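You operate a simulated robot arm through the tools that you are given. There is no shell and no other tool. Be economical: measure what you need, move in short steps, check, and stop when the job is done.

The job below is to be done with a simulated two-armed robot. You get a single attempt, and the scene is never put back.

Task
Take the nut from the top of the fitting bench and leave it on the shelf under the fitting bench. Turn the torque dial to 20 Nm. Put the box labelled "Caps" from the top of the fitting bench on top of the brown carton there and the box marked "Plugs" on the top of the green bench. Stack the orange-rim spool marked "150 mm" from the top of the fitting bench on top of the orange-rim spool marked "120 mm". Put the can marked "Grease" from the top of the fitting bench on the long end of the green stand and the can marked "Stores" on the top of the sink bench. Close the fitting drawer. Put the teal cup on top of the orange gauge on the top of the teal bench. Take the orange hex cap and leave it on the shelf under the fitting bench. Open the right counter door, take the orange block and put it in the right cupboard shelf of the plate counter and shut the door again. Any order will do. Set down upright: can, teal cup.

The check looks at the end state, three seconds after you hand in, the way a careful person would. Anything else that was tipped, shoved, dropped, spilled or broken makes it a failure. Lids that push on must go on centred and level and be pressed home; caps that screw on are set level and turned clockwise until they are tight.

Robot
Two 7-joint arms with fingered hands on one trunk, on a base that drives. Base frame: it is fixed to the floor where the robot stands at the start and does not move with it; the origin is under the middle of the robot, x ahead of it, y to its left, z up; the surface under the hand at the start is at about z = 86. Readings come in cm, rad, newtons and seconds.
The left shoulder is at the start at [6, 17.7, 100], the right one opposite. Places, roughly: black can, cream can, grey can [100, -50, 100]; blue carton, green carton, orange carton [75, 50, 100]; carton [100, 0, 100]; fitting drawer [50, -60, 70]; long end of the green stand (26x18 cm) [-310, -216, 80]; nut (5x4x3 cm) [70, 0, 90]; orange block (8x5x5 cm) [-100, 40, 80]; orange gauge [-125, 0, 75]; orange hex cap (4x3x2 cm) [-100, 10, 80]; orange-rim spool [100, -25, 100]; right counter door [-530, 140, 40]; right cupboard shelf of the plate counter [-550, 140, 40]; shelf under the fitting bench [80, 10, 30]; teal cup (5x5x6 cm) [-100, 0, 80]; top of the green bench [-160, 70, 80]; top of the sink bench [80, -170, 80]; torque dial [50, 30, 90]. Payload 4 kg a hand.
The tool frame of a hand sits at the grasp point between the pads (the TCP): z along the fingers, y along the line on which they close. The tips reach 3.7 cm beyond it. The gripper opens to 12.4 cm. The gripper's body begins 4.3 cm behind the TCP. The gripper is a hand of 3 fingers: y runs from the thumb to the fingers, the wrist lies at [-1.5, -10.8, -20.2] in the tool frame, and closing takes about 1.5 s.
Orientation is that of the tool frame in the base frame, as a unit quaternion [x, y, z, w]. With the fingers straight down and the wrist toward the robot, the tool's x, y and z point along [0, 1, 0], [1, 0, 0] and [0, 0, -1] of the base frame.

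Tools
- The arms move only by the tool servo_tool. It takes "left_rows", "right_rows" or both (then of equal length, played together; a hand with none holds still); each is a list of rows, each a list of 7 numbers: the shift along the base's x, y, z in units of 30 mm (1.0 is 30 mm), then the turn, a rotation vector about the base's x, y, z in units of 4 degrees (1.0 is 4 degrees), then the opening, from 0 (shut) to 1 (fully open). In form: [[dx, dy, dz, ax, ay, az, claw], ...]. A call has 1 to 12 rows; each row shifts and turns the commanded pose from where the row before left it. A call with a number of a shift or a turn outside -1 to 1 is refused whole. Rows are played at 5 a second. More than 5 cm and 0.15 rad between two rows, or a gripper value outside its range, and nothing of the call is played. Where a pose cannot be reached the arm comes as near as it can. A force on the tool above 40 N (or 10 N above the force at the start of the call, whichever is more), or a blocked arm, ends the call early, and 0.2 s more pass. Each finger travels about 7.2 cm/s and halts on what it meets, pressing with about 28 N; the grip force reading is that of the motor and also rises with nothing between the fingers. The clock runs only during rows and for 0.2 s after the last one: add rows that do not move to give the fingers time. The reply holds the time, the measured pose of the TCP, the force on the tool along the base axes, the opening and the grip force, in the units named above and with some noise, with the torque about the TCP (base axes, N m) and any sound that the robot's microphone picked up, and new pictures: "show" is both (left out), scene, wrist or none (wrist: the cameras of the hands that moved).
- Cameras (640 x 400 px; columns grow to the right, rows downward): "scene" is now at [-0.29, 4.82, 161.71]; the picture's right is [0.87, -0.49, -0.00], its down [-0.45, -0.81, -0.36] and it looks along [0.18, 0.32, -0.93] (base axes); focal length 214 px, centre (320, 200). "left" rides on the left gripper at [-6.4, -7.6, -13.7] in its tool frame; the picture's right is [-0.84, -0.26, 0.48], its down [0.48, -0.76, 0.43] and it looks along [0.26, 0.60, 0.76] (tool axes); focal length 256 px, centre (320, 200). "right" rides on the right gripper at [6.4, -7.6, -13.7] in its tool frame; the picture's right is [-0.84, 0.26, -0.48], its down [-0.48, -0.76, 0.43] and it looks along [-0.26, 0.60, 0.76] (tool axes); focal length 256 px, centre (320, 200). There is no depth. A picture from a camera that has moved, and an enlarged one, comes with that camera's place and axes in the base frame and with its lens.
- lift_body(by): slides the trunk up (or, below 0, down) by that many cm; the arms and the scene camera ride with it, the base frame stays. It gives what a move gives, with no picture.
- base_move(legs): drives the robot by 1 to 6 legs, each [ahead, left, turn to the left] in cm, cm and rad, along the robot's own axes; the way and the turn of a leg run together, so that a leg with both is an arc; at most 150 cm and 3.142 rad a leg. The arms and the cameras ride along, it lands a little off, and it stops where it bumps. It gives what a move gives, and a new picture of the scene camera.
- preshape(shape, hand): the hand has 3 fingers and takes this shape, open, in about a second: jaw (thumb against the fingers, like two jaws); tri (thumb and two fingers); tip (a fingertip pinch); poke (one finger out to press); point (the index stretched); flat (the hand flat); cup (the hand cupped); fist (a fist). The gripper value then closes the fingers along that shape, each until it touches; the sizes above hold for jaw. It gives what a move gives, with no picture.
- aim_head(pan, tilt): turns the head with the scene camera to pan (to the left, within 1.501 rad either way) and tilt (down, from -0.506 to 1.204), counted from straight ahead of the robot. It gives what a move gives, and a new picture of the scene camera.
- inspect(camera, box): a new picture of the part [left, top, right, bottom] of that camera's present view, enlarged. No time passes.
- job_done(): hands the job in; it is judged then, once.

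Work in short steps. Places have to be worked out from the pictures, the camera data and where the tool is seen: move nearer, look again, correct. Check each grasp and each placing, and mend what went wrong. You have 546 turns and 360 pictures in all, those below and enlarged ones among them. Open the grippers and draw the arms clear of the work before you hand the job in, unless the task says otherwise; then end with one line.

The tools are called after "Emit:" as name(argument=value, ...) on one line, values as JSON. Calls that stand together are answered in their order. servo_tool: Moves the arms, as the interface text tells. Its arguments: {"type":"object","properties":{"left_rows":{"type":"array","items":{"type":"array","items":{"type":"number"}}},"right_rows":{"type":"array","items":{"type":"array","items":{"type":"number"}}},"show":{"type":"string","enum":["both","scene","wrist","none"]}},"required":[]} The other tools are called the same way: lift_body (by) slides the trunk up or down; preshape (shape, hand) gives the hand a shape; base_move (legs) drives the base; aim_head (pan, tilt) turns the head that bears the scene camera; inspect (camera, box) takes an enlarged picture of a part of a camera's view; job_done () hands the job in.

At the start:

```text
time_s: 0.0
left_tcp_pos: [50.21, 26.66, 125.88]
left_ee_rot: [0.707, 0.707, 0.0, 0.0]
left_contact_force: [0.1, 0.5, -0.3]
left_ft_torque: [0.01, 0.05, 0.01]
left_grip_width: 12.38
left_grasp_force: 0.0
left_shape: jaw
right_tcp_pos: [55.78, -24.68, 127.97]
right_ee_rot: [0.707, 0.707, 0.0, 0.001]
right_contact_force: [0.1, 0.3, -1.0]
right_ft_torque: [-0.03, -0.01, -0.01]
right_grip_width: 12.37
right_grasp_force: 0.1
right_shape: jaw
trunk travel left (down, up): [-52.5, 6.5]
robot x, y, heading: [0.36, -0.11, 0.001]
head pan, tilt: [1.063, 1.201]
```

scene: 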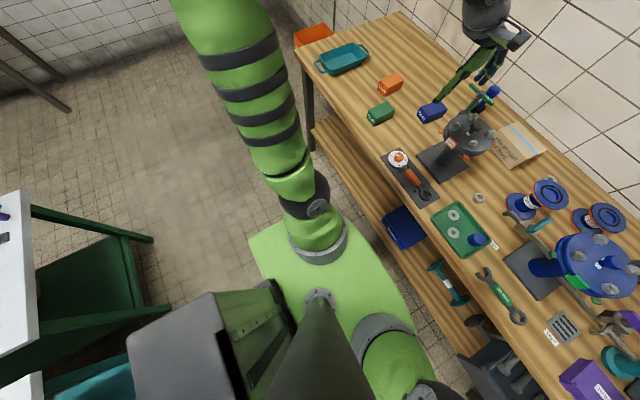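
right: 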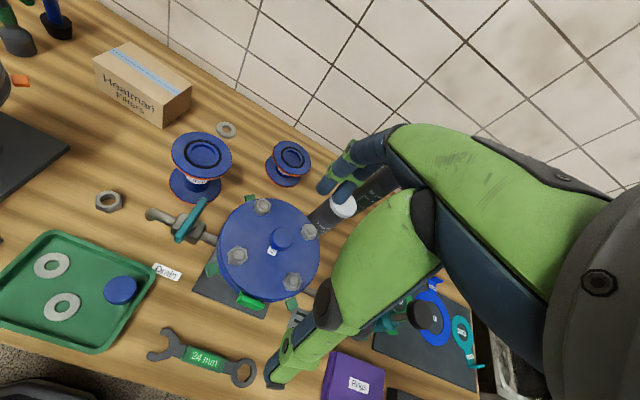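
left: 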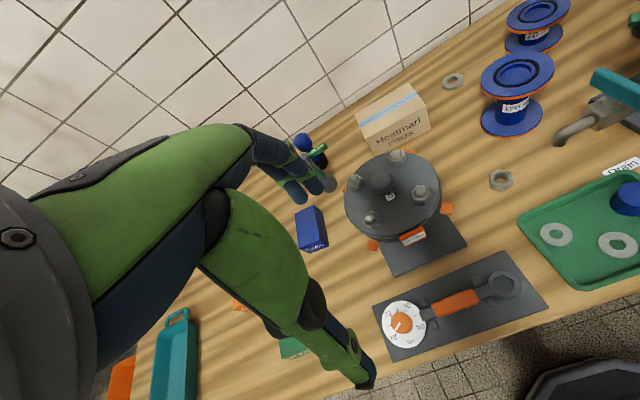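

I start by surveying the fitting bench with the head straight ahead.

Emit:
aim_head(pan=0, tilt=0.75)

Emit:
aim_head(pan=-0.8, tilt=0.75)

Emit:
aim_head(pan=0.8, tilt=0.75)

```text
time_s: 1.3
left_tcp_pos: [50.3, 26.77, 125.62]
left_ee_rot: [0.707, 0.707, 0.0, 0.0]
left_contact_force: [0.7, -0.2, -0.1]
left_ft_torque: [0.0, 0.01, 0.01]
left_grip_width: 12.37
left_grasp_force: 0.2
left_shape: jaw
right_tcp_pos: [55.77, -24.63, 128.04]
right_ee_rot: [0.707, 0.708, 0.0, 0.0]
right_contact_force: [-0.4, 0.9, 0.6]
right_ft_torque: [0.03, -0.02, -0.01]
right_grip_width: 12.38
right_grasp_force: 0.2
right_shape: jaw
trunk travel left (down, up): [-52.5, 6.5]
robot x, y, heading: [0.18, 0.18, 0.001]
head pan, tilt: [0.0, 0.75]
camera scene: at [5.28, -0.06, 164.88], right [0.0, -1.0, 0.0], down [-0.68, 0.0, -0.73], along [0.73, 0.0, -0.68], focal length 214 px, centre (320, 200)
```

scene: 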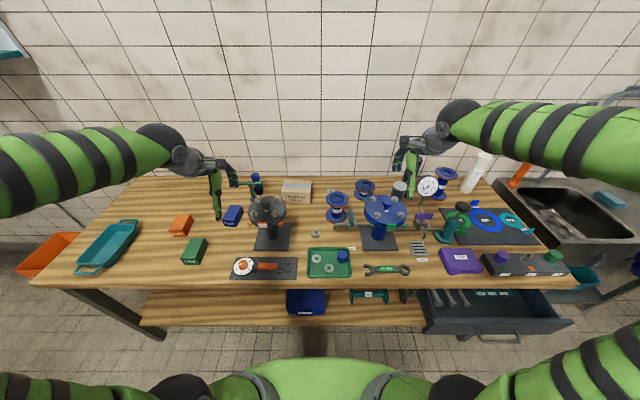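

```text
time_s: 2.4
left_tcp_pos: [50.29, 26.64, 125.67]
left_ee_rot: [0.706, 0.708, 0.0, 0.0]
left_contact_force: [-0.3, 0.5, -0.8]
left_ft_torque: [0.0, 0.01, -0.02]
left_grip_width: 12.37
left_grasp_force: 0.1
left_shape: jaw
right_tcp_pos: [55.7, -24.67, 127.91]
right_ee_rot: [0.707, 0.707, 0.0, 0.0]
right_contact_force: [0.4, -0.6, -0.1]
right_ft_torque: [-0.01, -0.01, 0.01]
right_grip_width: 12.37
right_grasp_force: 0.0
right_shape: jaw
trunk travel left (down, up): [-52.5, 6.5]
robot x, y, heading: [0.25, -0.08, 0.0]
head pan, tilt: [-0.799, 0.75]
camera scene: at [2.77, -6.01, 164.88], right [-0.72, -0.7, 0.0], down [-0.48, 0.49, -0.73], along [0.51, -0.52, -0.68], focal length 214 px, centre (320, 200)
```

scene: 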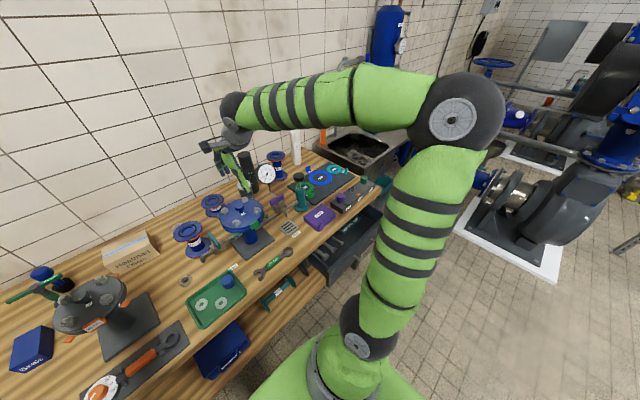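

```text
time_s: 4.1
left_tcp_pos: [50.41, 26.58, 125.75]
left_ee_rot: [0.707, 0.707, 0.0, -0.001]
left_contact_force: [0.4, -0.1, -1.0]
left_ft_torque: [-0.02, -0.01, 0.0]
left_grip_width: 12.35
left_grasp_force: 0.1
left_shape: jaw
right_tcp_pos: [55.67, -24.64, 128.01]
right_ee_rot: [0.707, 0.707, 0.0, 0.0]
right_contact_force: [0.3, 0.2, -0.3]
right_ft_torque: [0.02, 0.0, 0.04]
right_grip_width: 12.35
right_grasp_force: 0.1
right_shape: jaw
trunk travel left (down, up): [-52.5, 6.5]
robot x, y, heading: [0.07, -0.27, -0.001]
head pan, tilt: [0.799, 0.75]
camera scene: at [2.77, 5.87, 164.88], right [0.72, -0.7, 0.0], down [-0.48, -0.49, -0.73], along [0.51, 0.52, -0.68], focal length 214 px, centre (320, 200)
```

scene: 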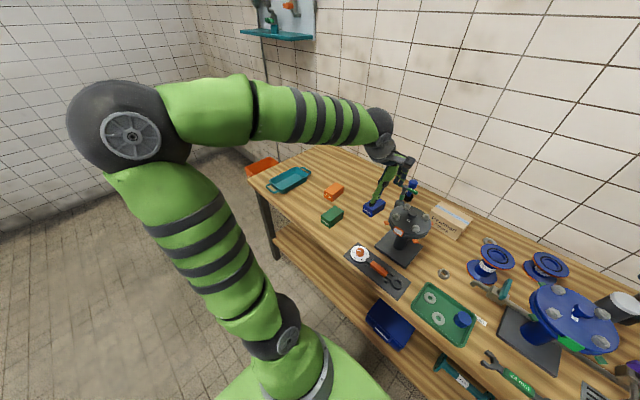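

I return the head to centre and enlarge regions of the bench.

Emit:
aim_head(pan=0, tilt=0.65)

Emit:
inspect(camera="scene", box=[60, 170, 320, 332])

Emit:
inspect(camera="scene", box=[300, 170, 560, 332])

```text
time_s: 5.2
left_tcp_pos: [50.37, 26.75, 125.81]
left_ee_rot: [0.707, 0.707, 0.0, 0.0]
left_contact_force: [-0.6, 0.0, -0.1]
left_ft_torque: [-0.02, -0.02, 0.03]
left_grip_width: 12.38
left_grasp_force: 0.0
left_shape: jaw
right_tcp_pos: [55.82, -24.61, 127.89]
right_ee_rot: [0.708, 0.707, 0.0, 0.0]
right_contact_force: [0.2, -0.2, -1.3]
right_ft_torque: [0.0, -0.01, -0.01]
right_grip_width: 12.34
right_grasp_force: 0.1
right_shape: jaw
trunk travel left (down, up): [-52.5, 6.5]
robot x, y, heading: [0.26, 0.14, 0.002]
head pan, tilt: [0.0, 0.649]
camera scene: at [5.67, -0.06, 165.74], right [0.0, -1.0, 0.0], down [-0.6, 0.0, -0.8], along [0.8, 0.0, -0.6], focal length 214 px, centre (320, 200)
```

scene: 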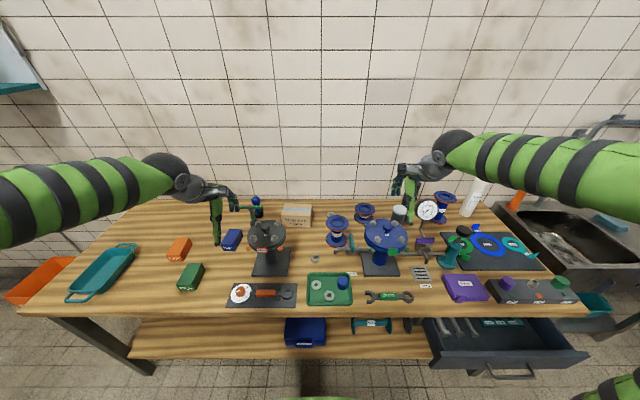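

```text
2.46 times, centred on (190, 251) of scene
camera zoom: at [5.67, -0.06, 165.74], right [0.0, -1.0, 0.0], down [-0.6, 0.0, -0.8], along [0.8, 0.0, -0.6], focal length 528 px, centre (640, 74)
```

zoom: 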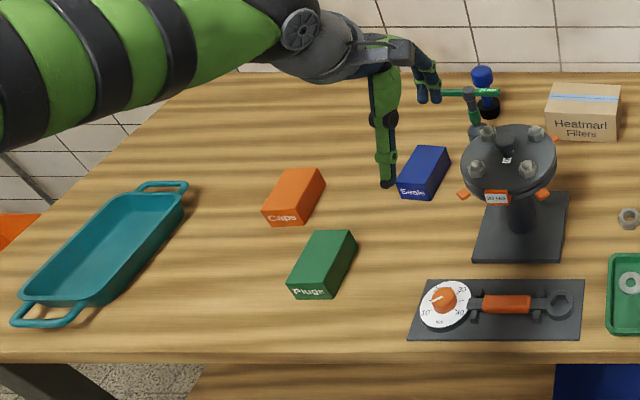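

```text
2.46 times, centred on (430, 251) of scene
camera zoom: at [5.67, -0.06, 165.74], right [0.0, -1.0, 0.0], down [-0.6, 0.0, -0.8], along [0.8, 0.0, -0.6], focal length 528 px, centre (49, 74)
```

zoom: 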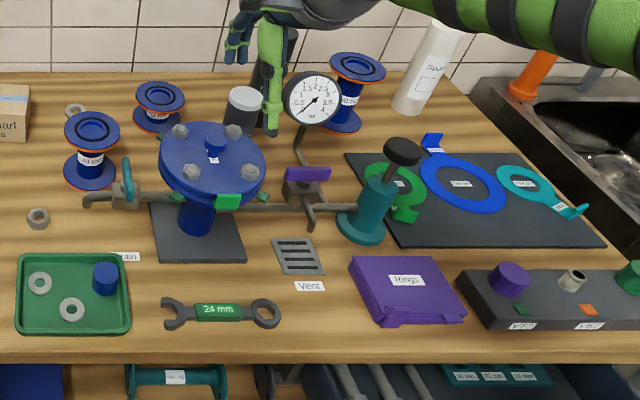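

The arm hides the cans, so I shift the right hand toward the middle and a little up to uncover them.

Emit:
servo_tool(right_rows=[[0, 1, 0, 0, 0, 0, 1], [0, 1, 0, 0, 0, 0, 1], [0, 1, 0.5, 0, 0, 0, 1], [0, 1, 0.5, 0, 0, 0, 1], [0, 1, 0.5, 0, 0, 0, 1], [0, 1, 0.5, 0, 0, 0, 1]], show="both")

Emit:
inspect(camera="scene", box=[320, 170, 500, 282])

```text
time_s: 6.6
left_tcp_pos: [50.4, 26.73, 125.8]
left_ee_rot: [0.707, 0.707, 0.0, 0.0]
left_contact_force: [-0.3, -0.4, -0.3]
left_ft_torque: [0.0, -0.01, -0.03]
left_grip_width: 12.35
left_grasp_force: 0.2
left_shape: jaw
right_tcp_pos: [55.68, -6.68, 133.79]
right_ee_rot: [0.707, 0.707, 0.001, 0.0]
right_contact_force: [-0.2, 0.0, -0.4]
right_ft_torque: [-0.01, 0.01, -0.03]
right_grip_width: 12.37
right_grasp_force: 0.0
right_shape: jaw
trunk travel left (down, up): [-52.5, 6.5]
robot x, y, heading: [-0.08, 0.01, 0.0]
head pan, tilt: [0.0, 0.649]
camera scene: at [5.7, 0.01, 165.74], right [0.0, -1.0, 0.0], down [-0.6, 0.0, -0.8], along [0.8, 0.0, -0.6], focal length 214 px, centre (320, 200)
camera right: at [48.26, -0.21, 147.63], right [0.26, -0.84, 0.48], down [-0.76, -0.48, -0.43], along [0.6, -0.26, -0.76], focal length 256 px, centre (320, 200)
```

scene: 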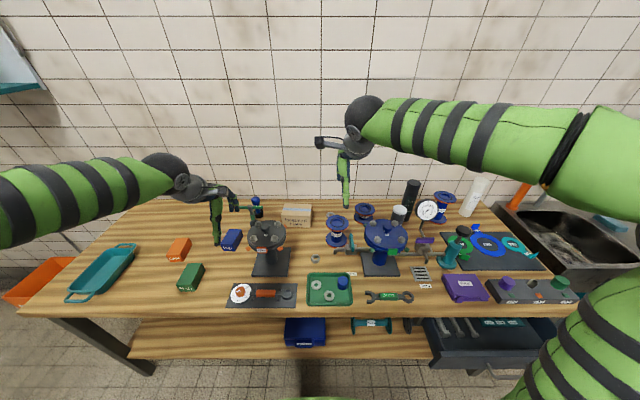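
right: 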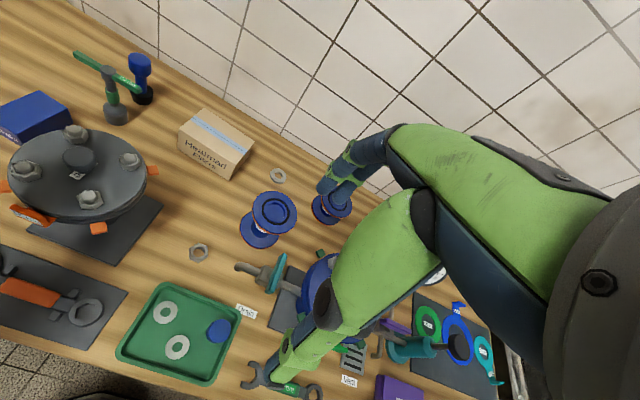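

```text
3.56 times, centred on (410, 226) of scene
camera zoom: at [5.7, 0.01, 165.74], right [0.0, -1.0, 0.0], down [-0.6, 0.0, -0.8], along [0.8, 0.0, -0.6], focal length 763 px, centre (0, 108)
```

zoom: 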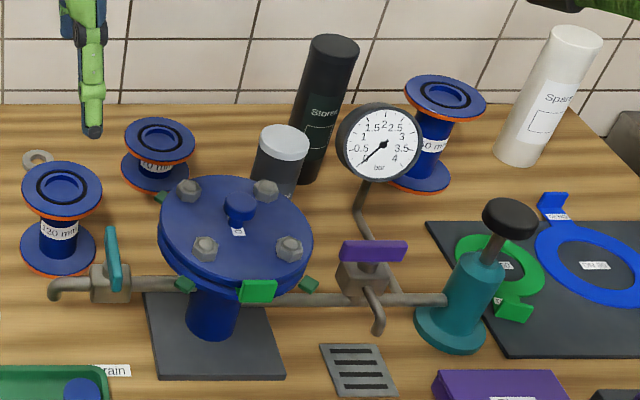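

The spools read 120, ?0 and ?50, and the black can looks like "Stores". I zoom to confirm the labels.

Emit:
inspect(camera="scene", box=[340, 195, 400, 235])

Emit:
inspect(camera="scene", box=[395, 175, 495, 238])

```text
10.00 times, centred on (370, 215) of scene
camera zoom: at [5.7, 0.01, 165.74], right [0.0, -1.0, 0.0], down [-0.6, 0.0, -0.8], along [0.8, 0.0, -0.6], focal length 2145 px, centre (-180, 50)
```

zoom: 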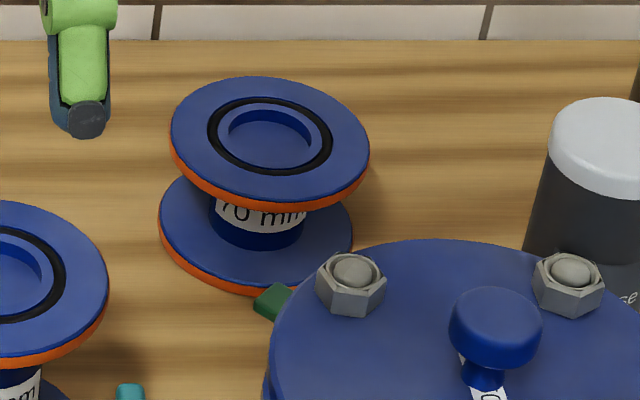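

```text
6.35 times, centred on (445, 206) of scene
camera zoom: at [5.7, 0.01, 165.74], right [0.0, -1.0, 0.0], down [-0.6, 0.0, -0.8], along [0.8, 0.0, -0.6], focal length 1362 px, centre (-474, 159)
```

zoom: 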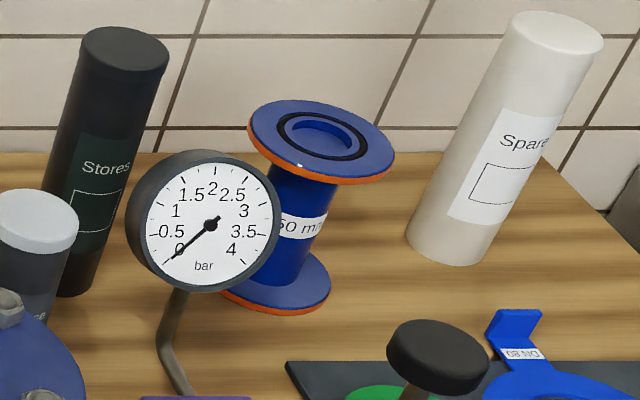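

Labels are settled: black can is Stores, the grey one with white lid is Grease, the middle back spool is 70 mm and the right back one 150 mm. I swing the left hand toward the orange Caps box near (69,62), turning it so that it will close across the box's width.

Emit:
servo_tool(left_rows=[[0.5, 0.95, -0.3, 0, 0, -1, 1], [0.5, 0.95, -0.3, 0, 0, -1, 1], [0.5, 0.95, -0.3, 0, 0, -1, 1], [0.5, 0.95, -0.3, 0, 0, -1, 1], [0.5, 0.95, -0.3, 0, 0, -1, 1], [0.5, 0.95, -0.3, 0, 0, -1, 1], [0.5, 0.95, -0.3, 0, 0, -1, 1], [0.5, 0.95, -0.3, 0, 0, -1, 1], [0.5, 0.95, -0.3, 0, 0, -1, 1], [0.5, 0.95, -0.3, 0, 0, -1, 1], [0.5, 0.95, -0.3, 0, 0, -1, 1], [0.5, 0.95, -0.3, 0, 0, -1, 1]], show="none")

Emit:
servo_tool(left_rows=[[0, 0, -0.3, 0, 0, -1, 1], [0, 0, -0.3, 0, 0, -1, 1], [0, 0, -0.3, 0, 0, -1, 1], [0, 0, -0.3, 0, 0, -1, 1], [0, 0, 0, 0, 0, -1, 1], [0, 0, 0, 0, 0, -1, 1], [0, 0, 0, 0, 0, -1, 1], [0, 0, 0, 0, 0, -1, 1], [0, 0, 0, 0, 0, -1, 1], [0, 0, 0, 0, 0, -1, 1], [0, 0, 0, 0, 0, -0.5, 1]], show="both")

```text
time_s: 9.2
left_tcp_pos: [68.59, 61.0, 114.68]
left_ee_rot: [0.934, 0.358, -0.002, 0.001]
left_contact_force: [0.1, 0.7, 0.6]
left_ft_torque: [-0.04, 0.01, -0.01]
left_grip_width: 12.38
left_grasp_force: 0.0
left_shape: jaw
right_tcp_pos: [55.98, -6.73, 133.9]
right_ee_rot: [0.707, 0.707, -0.001, 0.0]
right_contact_force: [-0.1, 1.4, -0.7]
right_ft_torque: [-0.03, 0.0, 0.0]
right_grip_width: 12.35
right_grasp_force: 0.1
right_shape: jaw
trunk travel left (down, up): [-52.5, 6.5]
robot x, y, heading: [-0.2, 0.19, -0.002]
head pan, tilt: [0.0, 0.649]
```

```text
time_s: 11.6
left_tcp_pos: [65.23, 58.93, 110.82]
left_ee_rot: [0.999, 0.035, 0.0, 0.0]
left_contact_force: [1.0, -0.2, 0.2]
left_ft_torque: [0.01, -0.01, 0.0]
left_grip_width: 12.39
left_grasp_force: 0.0
left_shape: jaw
left hand out of reach, approached as far as the arm can: row 5, 6, 7, 8, 9, 10
right_tcp_pos: [55.71, -6.81, 133.9]
right_ee_rot: [0.707, 0.707, 0.0, 0.0]
right_contact_force: [0.3, 0.4, 0.7]
right_ft_torque: [0.02, 0.0, 0.01]
right_grip_width: 12.35
right_grasp_force: 0.0
right_shape: jaw
trunk travel left (down, up): [-52.5, 6.5]
robot x, y, heading: [0.25, -0.1, 0.001]
head pan, tilt: [0.0, 0.649]
camera scene: at [5.68, -0.07, 165.74], right [0.0, -1.0, 0.0], down [-0.6, 0.0, -0.8], along [0.8, 0.0, -0.6], focal length 214 px, centre (320, 200)
camera left: at [58.77, 65.99, 124.32], right [-0.85, 0.2, -0.48], down [0.43, 0.79, -0.43], along [0.3, -0.58, -0.76], focal length 256 px, centre (320, 200)
```

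scene: 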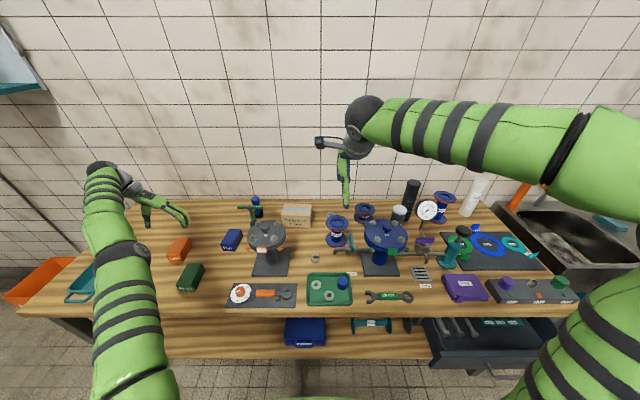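
left: 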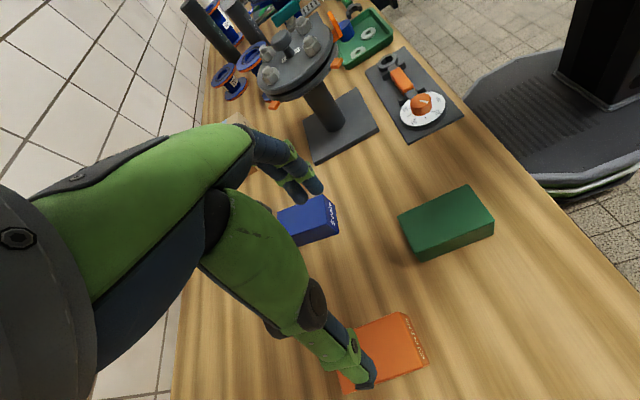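

The hand ran out of reach with the wrist out to the left. I drive the base 25 cm to the left, arms being well above everything.

Emit:
base_move(legs=[[0, 25, 0]])

Emit:
servo_tool(left_rows=[[0, -0.5, 0.5, 0, 0, 0, 1], [0, -0.5, 0.5, 0, 0, 0, 1], [0, -0.5, 0, 0, 0, 0, 1], [0, -0.5, 0, 0, 0, 0, 1]], show="wrist")

```text
time_s: 13.4
left_tcp_pos: [65.59, 83.7, 110.54]
left_ee_rot: [0.999, 0.033, 0.0, 0.0]
left_contact_force: [-0.5, 0.0, 0.4]
left_ft_torque: [-0.01, 0.0, 0.03]
left_grip_width: 12.39
left_grasp_force: 0.0
left_shape: jaw
right_tcp_pos: [55.77, 18.1, 133.94]
right_ee_rot: [0.708, 0.706, 0.0, 0.0]
right_contact_force: [0.2, 0.4, -0.3]
right_ft_torque: [-0.01, 0.0, -0.02]
right_grip_width: 12.35
right_grasp_force: 0.1
right_shape: jaw
trunk travel left (down, up): [-52.5, 6.5]
robot x, y, heading: [-0.05, 24.73, -0.004]
head pan, tilt: [0.0, 0.649]
camera scene: at [5.73, 24.93, 165.74], right [0.0, -1.0, 0.0], down [-0.6, 0.0, -0.8], along [0.8, 0.0, -0.6], focal length 214 px, centre (320, 200)
```

scene: 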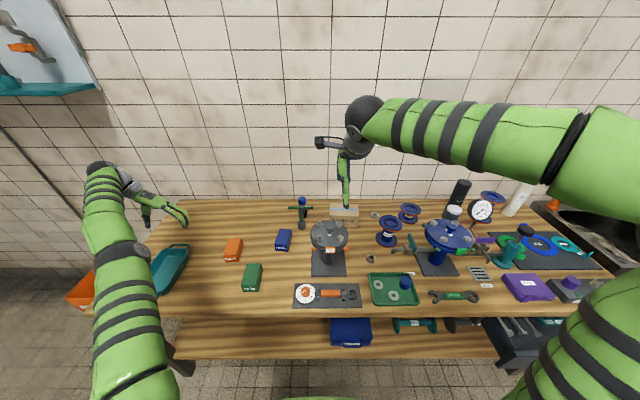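

```text
time_s: 14.4
left_tcp_pos: [65.72, 83.66, 110.65]
left_ee_rot: [0.999, 0.034, 0.0, 0.0]
left_contact_force: [1.0, 0.3, -0.6]
left_ft_torque: [0.03, -0.01, -0.02]
left_grip_width: 12.37
left_grasp_force: 0.0
left_shape: jaw
left hand out of reach, approached as far as the arm can: row 1, 2, 3, 4
right_tcp_pos: [55.82, 17.92, 133.92]
right_ee_rot: [0.708, 0.706, 0.0, 0.001]
right_contact_force: [0.1, 0.2, -0.2]
right_ft_torque: [0.01, -0.02, 0.0]
right_grip_width: 12.37
right_grasp_force: 0.0
right_shape: jaw
trunk travel left (down, up): [-52.5, 6.5]
robot x, y, heading: [-0.08, 24.71, -0.002]
head pan, tilt: [0.0, 0.649]
camera left: at [59.04, 90.67, 124.3], right [-0.85, 0.2, -0.48], down [0.43, 0.79, -0.43], along [0.29, -0.58, -0.76], focal length 256 px, centre (320, 200)
```

left: 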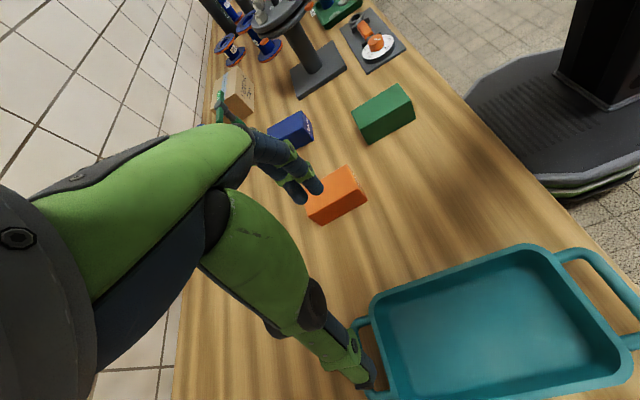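

The left hand is still at its reach limit; I bring it toward the Caps box, judged at about (69.5, 64).

Emit:
servo_tool(left_rows=[[0, -1, 0, 0, 0, 0, 1], [0, -1, 0, 0, 0, 0, 1], [0, -1, 0, 0, 0, 0, 1], [0, -1, 0, 0, 0, 0, 1], [0, -1, 0, 0, 0, 0, 1], [0, 0, 0, 0, 0, 0, 1]], show="wrist")

```text
time_s: 15.8
left_tcp_pos: [67.05, 69.54, 111.24]
left_ee_rot: [0.999, 0.034, 0.0, 0.0]
left_contact_force: [0.1, -1.0, 0.3]
left_ft_torque: [0.02, -0.04, 0.01]
left_grip_width: 12.41
left_grasp_force: 0.1
left_shape: jaw
left hand out of reach, approached as far as the arm can: row 1
right_tcp_pos: [55.59, 18.11, 133.9]
right_ee_rot: [0.709, 0.705, 0.001, 0.001]
right_contact_force: [-0.2, -0.5, 0.2]
right_ft_torque: [0.02, -0.03, 0.01]
right_grip_width: 12.37
right_grasp_force: 0.1
right_shape: jaw
trunk travel left (down, up): [-52.5, 6.5]
robot x, y, heading: [0.08, 24.95, -0.002]
head pan, tilt: [0.0, 0.649]
camera left: at [60.33, 76.66, 124.85], right [-0.85, 0.2, -0.48], down [0.43, 0.79, -0.43], along [0.29, -0.58, -0.76], focal length 256 px, centre (320, 200)
```

left: 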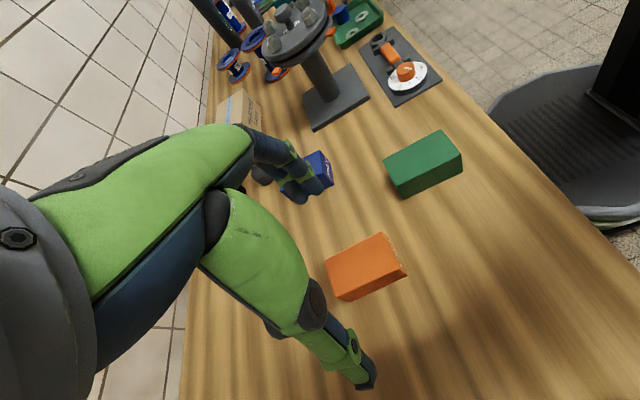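

Caps box centre is at about (69.7, 64.0), aligned with the hand. I descend over it and close.

Emit:
servo_tool(left_rows=[[0.44, -0.92, -0.3, 0, 0, 0, 1], [0.44, -0.93, -0.5, 0, 0, 0, 1], [0, 0, -1, 0, 0, 0, 1], [0, 0, -1, 0, 0, 0, 1], [0, 0, -1, 0, 0, 0, 1], [0, 0, -1, 0, 0, 0, 1], [0, 0, -1, 0, 0, 0, 1], [0, 0, -0.9, 0, 0, 0, 1], [0, 0, 0, 0, 0, 0, 1]], show="wrist")

```text
time_s: 17.9
left_tcp_pos: [69.68, 64.14, 91.16]
left_ee_rot: [0.999, 0.033, 0.0, 0.0]
left_contact_force: [0.4, 0.0, 0.0]
left_ft_torque: [0.0, 0.0, 0.03]
left_grip_width: 12.39
left_grasp_force: 0.1
left_shape: jaw
right_tcp_pos: [55.85, 17.96, 133.77]
right_ee_rot: [0.708, 0.706, 0.0, 0.0]
right_contact_force: [0.2, -0.1, -0.5]
right_ft_torque: [-0.01, -0.02, 0.0]
right_grip_width: 12.38
right_grasp_force: 0.0
right_shape: jaw
trunk travel left (down, up): [-52.5, 6.5]
robot x, y, heading: [-0.45, 24.99, -0.003]
head pan, tilt: [0.0, 0.649]
camera left: at [63.06, 71.26, 104.83], right [-0.85, 0.2, -0.48], down [0.43, 0.79, -0.43], along [0.29, -0.58, -0.76], focal length 256 px, centre (320, 200)
```

left: 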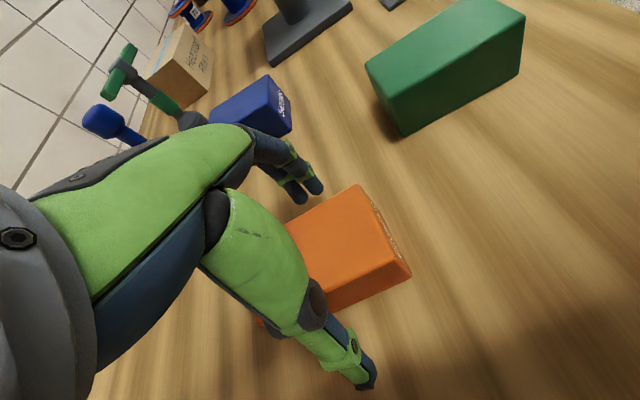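

The fingers straddle the box; I close, waiting for the fingers.

Emit:
servo_tool(left_rows=[[0, 0, 0, 0, 0, 0, 0], [0, 0, 0, 0, 0, 0, 0], [0, 0, 0, 0, 0, 0, 0], [0, 0, 0, 0, 0, 0, 0], [0, 0, 0, 0, 0, 0, 0], [0, 0, 0, 0, 0, 0, 0], [0, 0, 0, 0, 0, 0, 0]], show="wrist")

```text
time_s: 19.4
left_tcp_pos: [69.65, 64.26, 91.32]
left_ee_rot: [0.999, 0.032, 0.0, -0.001]
left_contact_force: [0.1, 3.9, 9.5]
left_ft_torque: [-0.14, -0.02, -0.02]
left_grip_width: 7.77
left_grasp_force: 28.6
left_shape: jaw
right_tcp_pos: [55.71, 18.02, 133.96]
right_ee_rot: [0.708, 0.706, 0.001, 0.0]
right_contact_force: [0.0, 0.8, -0.6]
right_ft_torque: [-0.03, -0.01, 0.01]
right_grip_width: 12.37
right_grasp_force: 0.1
right_shape: jaw
trunk travel left (down, up): [-52.5, 6.5]
robot x, y, heading: [0.11, 24.5, -0.004]
head pan, tilt: [0.0, 0.649]
camera left: at [63.03, 71.29, 104.93], right [-0.85, 0.2, -0.48], down [0.43, 0.79, -0.43], along [0.3, -0.58, -0.76], focal length 256 px, centre (320, 200)
```

left: 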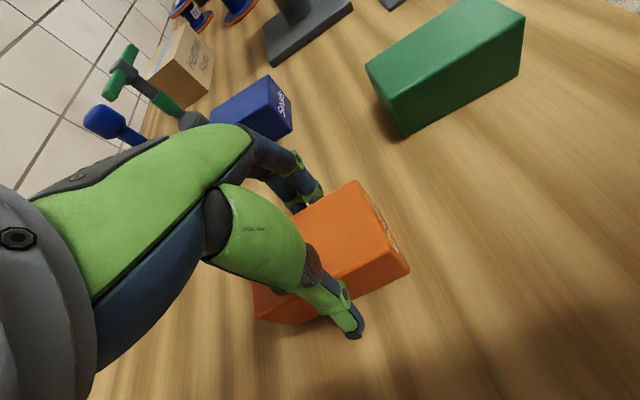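

Gripped at 7.8 cm. I lift to clear and look.

Emit:
servo_tool(left_rows=[[0, 0, 0.5, 0, 0, 0, 0], [0, 0, 1, 0, 0, 0, 0], [0, 0, 1, 0, 0, 0, 0], [0, 0, 1, 0, 0, 0, 0], [0, 0, 1, 0, 0, 0, 0], [0, 0, 1, 0, 0, 0, 0], [0, 0, 1, 0, 0, 0, 0], [0, 0, 1, 0, 0, 0, 0], [0, 0, 1, 0, 0, 0, 0], [0, 0, 1, 0, 0, 0, 0]], show="both")

Emit:
inspect(camera="scene", box=[100, 170, 260, 270])

Emit:
inspect(camera="scene", box=[260, 180, 420, 280])

```text
time_s: 21.6
left_tcp_pos: [69.51, 63.92, 119.76]
left_ee_rot: [0.999, 0.034, 0.0, 0.0]
left_contact_force: [0.0, 0.0, -1.9]
left_ft_torque: [0.05, 0.01, -0.03]
left_grip_width: 7.82
left_grasp_force: 27.6
left_shape: jaw
right_tcp_pos: [55.75, 17.93, 133.92]
right_ee_rot: [0.708, 0.706, -0.001, 0.0]
right_contact_force: [-0.2, 0.6, -0.3]
right_ft_torque: [0.0, 0.0, -0.03]
right_grip_width: 12.37
right_grasp_force: 0.0
right_shape: jaw
trunk travel left (down, up): [-52.5, 6.5]
robot x, y, heading: [-0.16, 24.36, -0.002]
head pan, tilt: [0.0, 0.649]
camera scene: at [5.71, 24.76, 165.74], right [0.0, -1.0, 0.0], down [-0.6, 0.0, -0.8], along [0.8, 0.0, -0.6], focal length 214 px, centre (320, 200)
camera left: at [62.94, 71.05, 133.37], right [-0.85, 0.2, -0.48], down [0.43, 0.79, -0.43], along [0.29, -0.58, -0.76], focal length 256 px, centre (320, 200)
```

scene: 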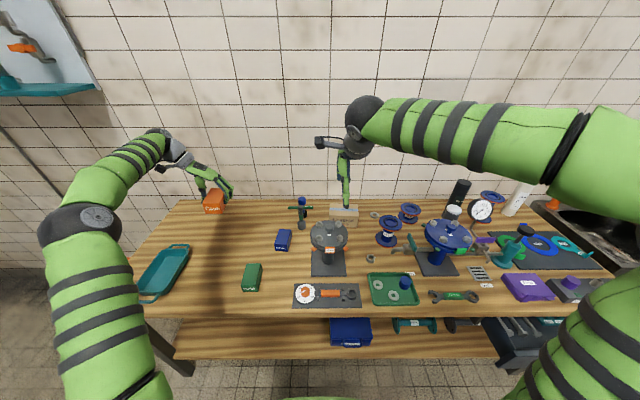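
left: 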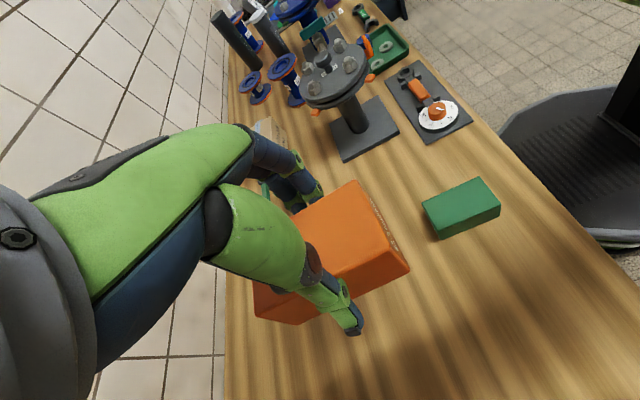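

```text
4.00 times, centred on (180, 220) of scene
camera zoom: at [5.71, 24.76, 165.74], right [0.0, -1.0, 0.0], down [-0.6, 0.0, -0.8], along [0.8, 0.0, -0.6], focal length 858 px, centre (880, 120)
```

zoom: 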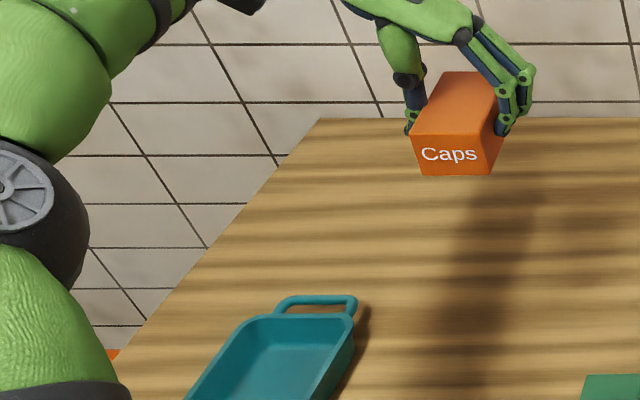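

```text
4.00 times, centred on (340, 230) of scene
camera zoom: at [5.71, 24.76, 165.74], right [0.0, -1.0, 0.0], down [-0.6, 0.0, -0.8], along [0.8, 0.0, -0.6], focal length 858 px, centre (240, 80)
```

zoom: 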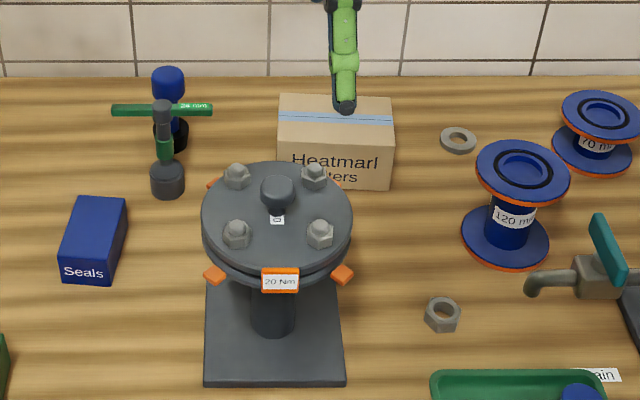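

I carry the box toward the carton (centre ≈ (93.6,12.2), top ≈ 92.8), clearing the right hand out of the way at the same time.

Emit:
servo_tool(left_rows=[[0, -1, 0, 0, 0, 0, 0], [0, -1, 0, 0, 0, 0, 0], [0.6, -1, 0, 0, 0, 0, 0], [0.6, -1, 0, 0, 0, 0, 0], [0.6, -1, 0, 0, 0, 0, 0], [0.6, -1, 0, 0, 0, 0, 0], [0.6, -1, 0, 0, 0, 0, 0], [0.6, -1, 0, 0, 0, 0, 0], [0.6, -1, 0, 0, 0, 0, 0], [0.6, -1, 0, 0, 0, 0, 0]], right_rows=[[0, -1, 0, 0, 0, 0, 1], [0, -1, 0, 0, 0, 0, 1], [0, -1, 0, 0, 0, 0, 1], [0, -1, 0, 0, 0, 0, 1], [0, -1, 0, 0, 0, 0, 1], [0, -1, 0, 0, 0, 0, 1], [0, -1, 0, 0, 0, 0, 1], [0, -1, 0, 0, 0, 0, 1], [0, 0, 0, 0, 0, 0, 1], [0, 0, 0, 0, 0, 0, 1]], show="both")

```text
time_s: 23.9
left_tcp_pos: [78.86, 35.52, 118.35]
left_ee_rot: [0.999, 0.033, 0.0, 0.0]
left_contact_force: [-0.1, 1.2, -1.5]
left_ft_torque: [0.03, 0.01, -0.02]
left_grip_width: 7.82
left_grasp_force: 27.6
left_shape: jaw
left hand out of reach, approached as far as the arm can: row 8, 9, 10
right_tcp_pos: [55.74, -5.95, 133.84]
right_ee_rot: [0.708, 0.706, 0.0, 0.0]
right_contact_force: [-0.3, 0.7, -0.4]
right_ft_torque: [0.02, -0.03, 0.0]
right_grip_width: 12.36
right_grasp_force: 0.1
right_shape: jaw
trunk travel left (down, up): [-52.5, 6.5]
robot x, y, heading: [0.06, 24.81, -0.004]
head pan, tilt: [0.0, 0.649]
camera scene: at [5.67, 24.8, 165.74], right [0.0, -1.0, 0.0], down [-0.6, 0.0, -0.8], along [0.8, 0.0, -0.6], focal length 214 px, centre (320, 200)
camera right: at [48.28, 0.42, 147.55], right [0.25, -0.84, 0.48], down [-0.76, -0.48, -0.44], along [0.6, -0.26, -0.76], focal length 256 px, centre (320, 200)
camera left: at [72.4, 42.6, 132.03], right [-0.85, 0.2, -0.48], down [0.43, 0.79, -0.43], along [0.29, -0.58, -0.76], focal length 256 px, centre (320, 200)
```

scene: 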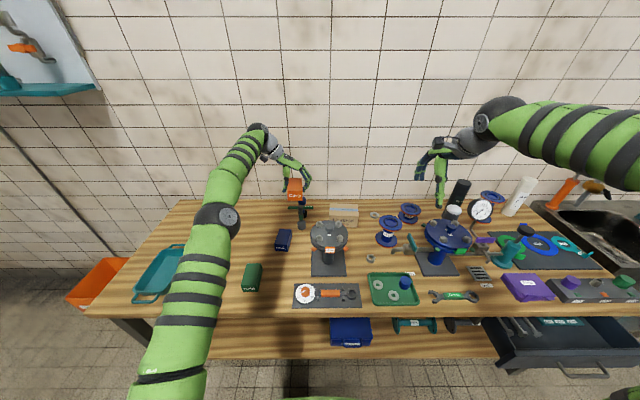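
right: 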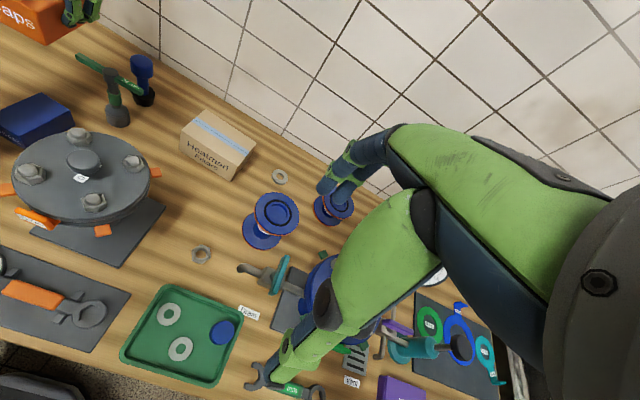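
left: 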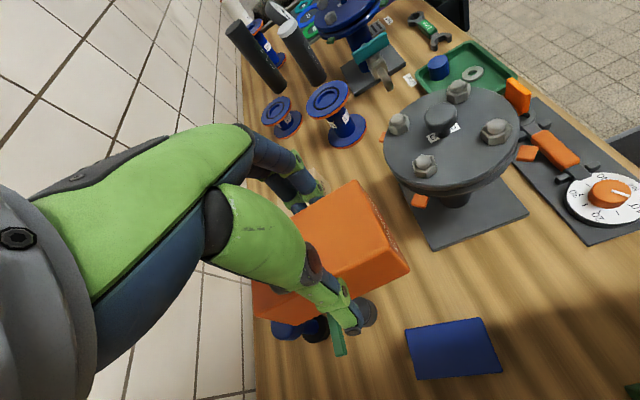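

The sideways hand can't reach far enough, so I turn it back to the natural orientation while drawing toward the carton.

Emit:
servo_tool(left_rows=[[-1, 0, 0, 0, 0, 1, 0], [-0.7, 0, 0, 0, 0, 1, 0], [0, 0, 0, 0, 0, 1, 0], [0, 0, 0, 0, 0, 1, 0], [0, 0, 0, 0, 0, 1, 0], [0, 0, 0, 0, 0, 1, 0], [0, 0, 0, 0, 0, 1, 0], [0, 0, 0, 0, 0, 1, 0], [0, 0, 0, 0, 0, 1, 0], [0, 0, 0, 0, 0, 1, 0], [0, 0, 0, 0, 0, 1, 0], [0, 0, 0, 0, 0, 1, 0]], show="none")

Emit:
servo_tool(left_rows=[[0.4, -0.73, 0, 0, 0, 1, 0], [0.4, -0.73, 0, 0, 0, 1, 0], [0.4, -0.73, 0, 0, 0, 1, 0], [0.4, -0.73, 0, 0, 0, 1, 0], [0.4, -0.73, 0, 0, 0, 1, 0], [0.4, -0.73, 0, 0, 0, 1, 0], [0.4, -0.73, 0, 0, 0, 1, 0], [0.4, -0.73, 0, 0, 0, 1, 0], [0.4, -0.73, 0, 0, 0, 1, 0], [0.4, -0.73, 0, 0, 0, 0.5, 0], [0, 0, 0, 0, 0, 0, 0]], show="both")

```text
time_s: 26.4
left_tcp_pos: [74.1, 35.47, 118.29]
left_ee_rot: [0.899, 0.438, 0.0, 0.0]
left_contact_force: [0.1, 0.1, -1.5]
left_ft_torque: [-0.01, 0.01, 0.01]
left_grip_width: 7.8
left_grasp_force: 28.1
left_shape: jaw
right_tcp_pos: [55.85, -6.18, 133.75]
right_ee_rot: [0.708, 0.706, 0.001, -0.001]
right_contact_force: [-0.1, 0.3, 0.1]
right_ft_torque: [0.04, -0.01, 0.01]
right_grip_width: 12.38
right_grasp_force: 0.1
right_shape: jaw
trunk travel left (down, up): [-52.5, 6.5]
robot x, y, heading: [0.15, 24.96, -0.006]
head pan, tilt: [0.0, 0.649]
```

```text
time_s: 28.9
left_tcp_pos: [83.78, 14.53, 117.42]
left_ee_rot: [0.707, 0.707, 0.001, 0.0]
left_contact_force: [0.0, -0.1, -1.9]
left_ft_torque: [-0.03, -0.01, -0.01]
left_grip_width: 7.82
left_grasp_force: 28.4
left_shape: jaw
left hand out of reach, approached as far as the arm can: row 9, 10
right_tcp_pos: [55.88, -5.92, 133.76]
right_ee_rot: [0.708, 0.706, 0.0, 0.0]
right_contact_force: [-0.4, 0.0, 0.8]
right_ft_torque: [-0.01, 0.0, -0.01]
right_grip_width: 12.38
right_grasp_force: 0.0
right_shape: jaw
trunk travel left (down, up): [-52.5, 6.5]
robot x, y, heading: [0.06, 24.88, 0.0]
head pan, tilt: [0.0, 0.649]
camera scene: at [5.74, 24.79, 165.74], right [0.0, -1.0, 0.0], down [-0.6, 0.0, -0.8], along [0.8, 0.0, -0.6], focal length 214 px, centre (320, 200)
camera left: at [76.34, 8.08, 131.02], right [-0.26, -0.84, -0.48], down [-0.76, 0.48, -0.43], along [0.6, 0.25, -0.76], focal length 256 px, centre (320, 200)
```

scene: 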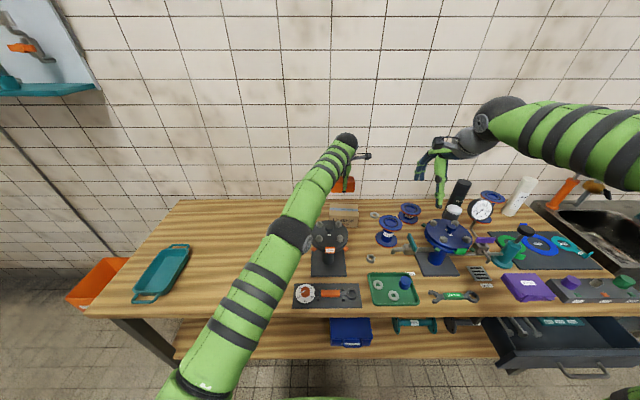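
left: 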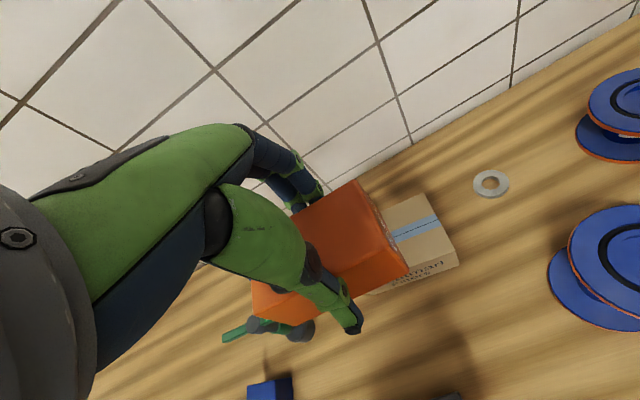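

Still short. I drive the base back right 22 cm so the left arm reaches straighter, everything is held high.

Emit:
base_move(legs=[[0, -24, 0]])

Emit:
servo_tool(left_rows=[[0, 1, 0, 0, 0, 0, 0], [0, 1, 0, 0, 0, 0, 0], [0, 1, 0, 0, 0, 0, 0], [0, 1, 0, 0, 0, 0, 0], [0, 1, -0.3, 0, 0, 0, 0], [0, 1, -0.3, 0, 0, 0, 0], [0.3, 1, -0.3, 0, 0, 0, 0], [0.5, 0, -0.3, 0, 0, 0, 0], [0.5, 0, -0.3, 0, 0, 0, 0]], show="both")

```text
time_s: 30.6
left_tcp_pos: [83.41, -9.84, 117.42]
left_ee_rot: [0.71, 0.704, 0.001, -0.001]
left_contact_force: [0.3, -0.5, -1.0]
left_ft_torque: [0.02, 0.02, -0.02]
left_grip_width: 7.81
left_grasp_force: 28.6
left_shape: jaw
right_tcp_pos: [55.59, -30.13, 133.71]
right_ee_rot: [0.71, 0.704, 0.0, -0.001]
right_contact_force: [-1.0, -0.8, 0.4]
right_ft_torque: [0.04, 0.02, -0.01]
right_grip_width: 12.39
right_grasp_force: 0.0
right_shape: jaw
trunk travel left (down, up): [-52.5, 6.5]
robot x, y, heading: [-0.4, 1.16, -0.01]
head pan, tilt: [0.0, 0.649]
camera scene: at [5.63, 0.85, 165.74], right [-0.01, -1.0, 0.0], down [-0.6, 0.01, -0.8], along [0.8, -0.01, -0.6], focal length 214 px, centre (320, 200)
```

scene: 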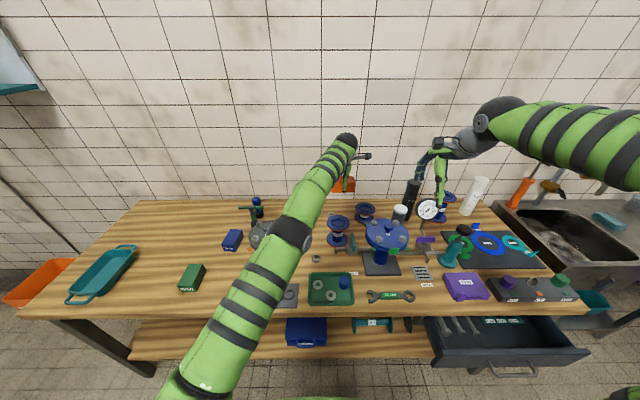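

```text
time_s: 32.6
left_tcp_pos: [87.5, 11.45, 113.09]
left_ee_rot: [0.71, 0.704, 0.0, 0.0]
left_contact_force: [-0.5, 0.4, -0.9]
left_ft_torque: [0.0, -0.01, 0.02]
left_grip_width: 7.8
left_grasp_force: 28.1
left_shape: jaw
right_tcp_pos: [55.78, -30.01, 133.77]
right_ee_rot: [0.709, 0.705, 0.001, 0.0]
right_contact_force: [-0.5, 0.2, -1.0]
right_ft_torque: [-0.01, 0.02, 0.0]
right_grip_width: 12.35
right_grasp_force: 0.0
right_shape: jaw
trunk travel left (down, up): [-52.5, 6.5]
robot x, y, heading: [-0.35, 1.47, -0.003]
head pan, tilt: [0.0, 0.649]
camera scene: at [5.69, 1.02, 165.74], right [-0.01, -1.0, 0.0], down [-0.61, 0.0, -0.8], along [0.8, -0.01, -0.61], focal length 214 px, centre (320, 200)
camera left: at [80.19, 5.15, 126.64], right [-0.26, -0.84, -0.48], down [-0.76, 0.49, -0.43], along [0.6, 0.25, -0.76], focal length 256 px, centre (320, 200)
```

scene: 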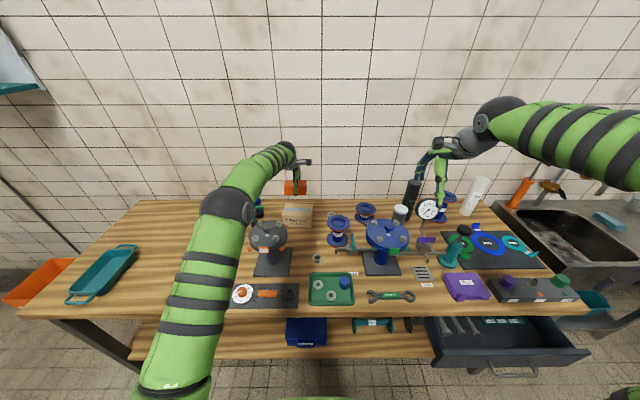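
left: 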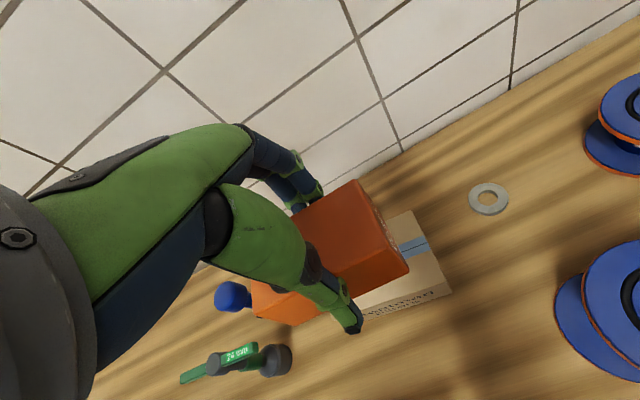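

Reachable now. I go over the carton centre and down to just above it.

Emit:
servo_tool(left_rows=[[0.5, 0, -0.5, 0, 0, 0, 0], [0.5, 0.1, -0.5, 0, 0, 0, 0], [0.5, 0.1, -0.7, 0, 0, 0, 0], [0.5, 0, -0.7, 0, 0, 0, 0], [0, 0, -0.7, 0, 0, 0, 0], [0, 0, -0.7, 0, 0, 0, 0], [0, 0, 0, 0, 0, 0, 0]], show="wrist")

Emit:
inspect(camera="scene", box=[250, 160, 350, 222])

```text
time_s: 34.2
left_tcp_pos: [92.65, 12.28, 101.57]
left_ee_rot: [0.71, 0.704, 0.0, 0.0]
left_contact_force: [0.5, -0.1, -0.7]
left_ft_torque: [0.0, 0.01, 0.0]
left_grip_width: 7.83
left_grasp_force: 28.0
left_shape: jaw
left hand out of reach, approached as far as the arm can: row 4
right_tcp_pos: [55.57, -30.0, 133.84]
right_ee_rot: [0.71, 0.704, 0.0, 0.0]
right_contact_force: [0.4, 0.2, 0.3]
right_ft_torque: [0.03, 0.0, 0.01]
right_grip_width: 12.36
right_grasp_force: 0.1
right_shape: jaw
trunk travel left (down, up): [-52.5, 6.5]
robot x, y, heading: [-0.5, 1.49, -0.009]
head pan, tilt: [0.0, 0.649]
camera left: at [85.26, 5.88, 115.16], right [-0.26, -0.84, -0.48], down [-0.76, 0.49, -0.43], along [0.6, 0.25, -0.76], focal length 256 px, centre (320, 200)
```

left: 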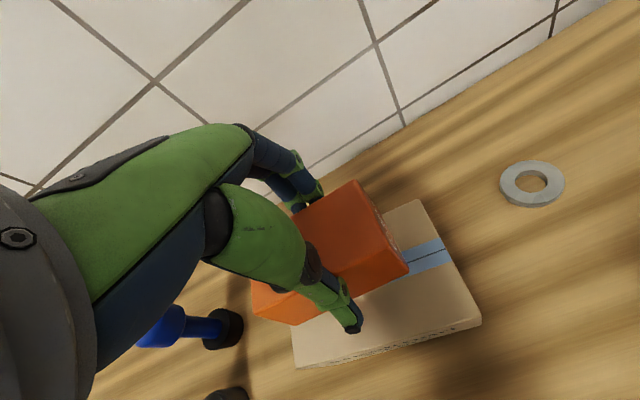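

```text
6.40 times, centred on (300, 191) of scene
camera zoom: at [5.62, 0.99, 165.74], right [-0.01, -1.0, 0.0], down [-0.6, 0.0, -0.8], along [0.8, -0.01, -0.6], focal length 1373 px, centre (448, 258)
```

zoom: 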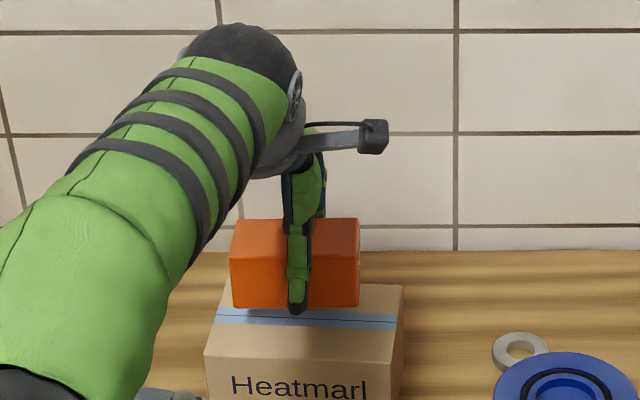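

The box hovers over the carton nearly centred. I lower gently until contact.

Emit:
servo_tool(left_rows=[[0.1, 0.1, -0.5, 0, 0, 0, 0], [0.1, 0, -0.3, 0, 0, 0, 0], [0, 0, -0.15, 0, 0, 0, 0], [0, 0, -0.1, 0, 0, 0, 0], [0, 0, -0.1, 0, 0, 0, 0], [0, 0, 0, 0, 0, 0, 0]], show="wrist")

```text
time_s: 35.5
left_tcp_pos: [93.56, 12.41, 99.22]
left_ee_rot: [0.709, 0.705, 0.006, 0.009]
left_contact_force: [-4.6, 0.5, 20.6]
left_ft_torque: [0.01, -0.29, 0.0]
left_grip_width: 7.86
left_grasp_force: 27.9
left_shape: jaw
right_tcp_pos: [55.36, -30.06, 133.8]
right_ee_rot: [0.709, 0.705, 0.001, 0.001]
right_contact_force: [0.7, -0.7, -0.3]
right_ft_torque: [0.02, 0.03, -0.04]
right_grip_width: 12.37
right_grasp_force: 0.0
right_shape: jaw
trunk travel left (down, up): [-52.5, 6.5]
robot x, y, heading: [-0.23, 1.37, -0.009]
head pan, tilt: [0.0, 0.649]
stopped in row 6 (left hand): the force on the tool passed its limit at 40 N (the readings are from after the stop); the commanded pose is now the measured one
camera left: at [85.88, 6.08, 112.71], right [-0.25, -0.84, -0.48], down [-0.75, 0.49, -0.45], along [0.61, 0.25, -0.75], focal length 256 px, centre (320, 200)
```

left: 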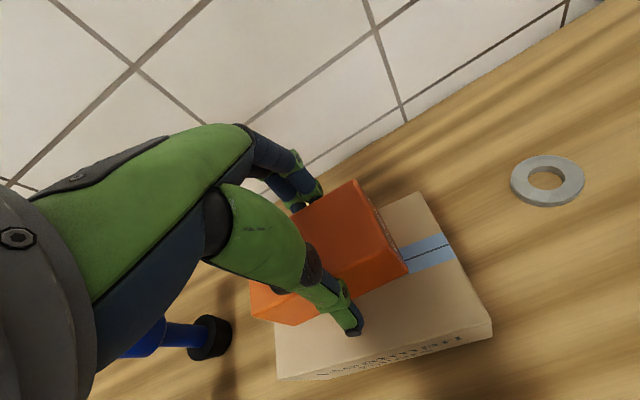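

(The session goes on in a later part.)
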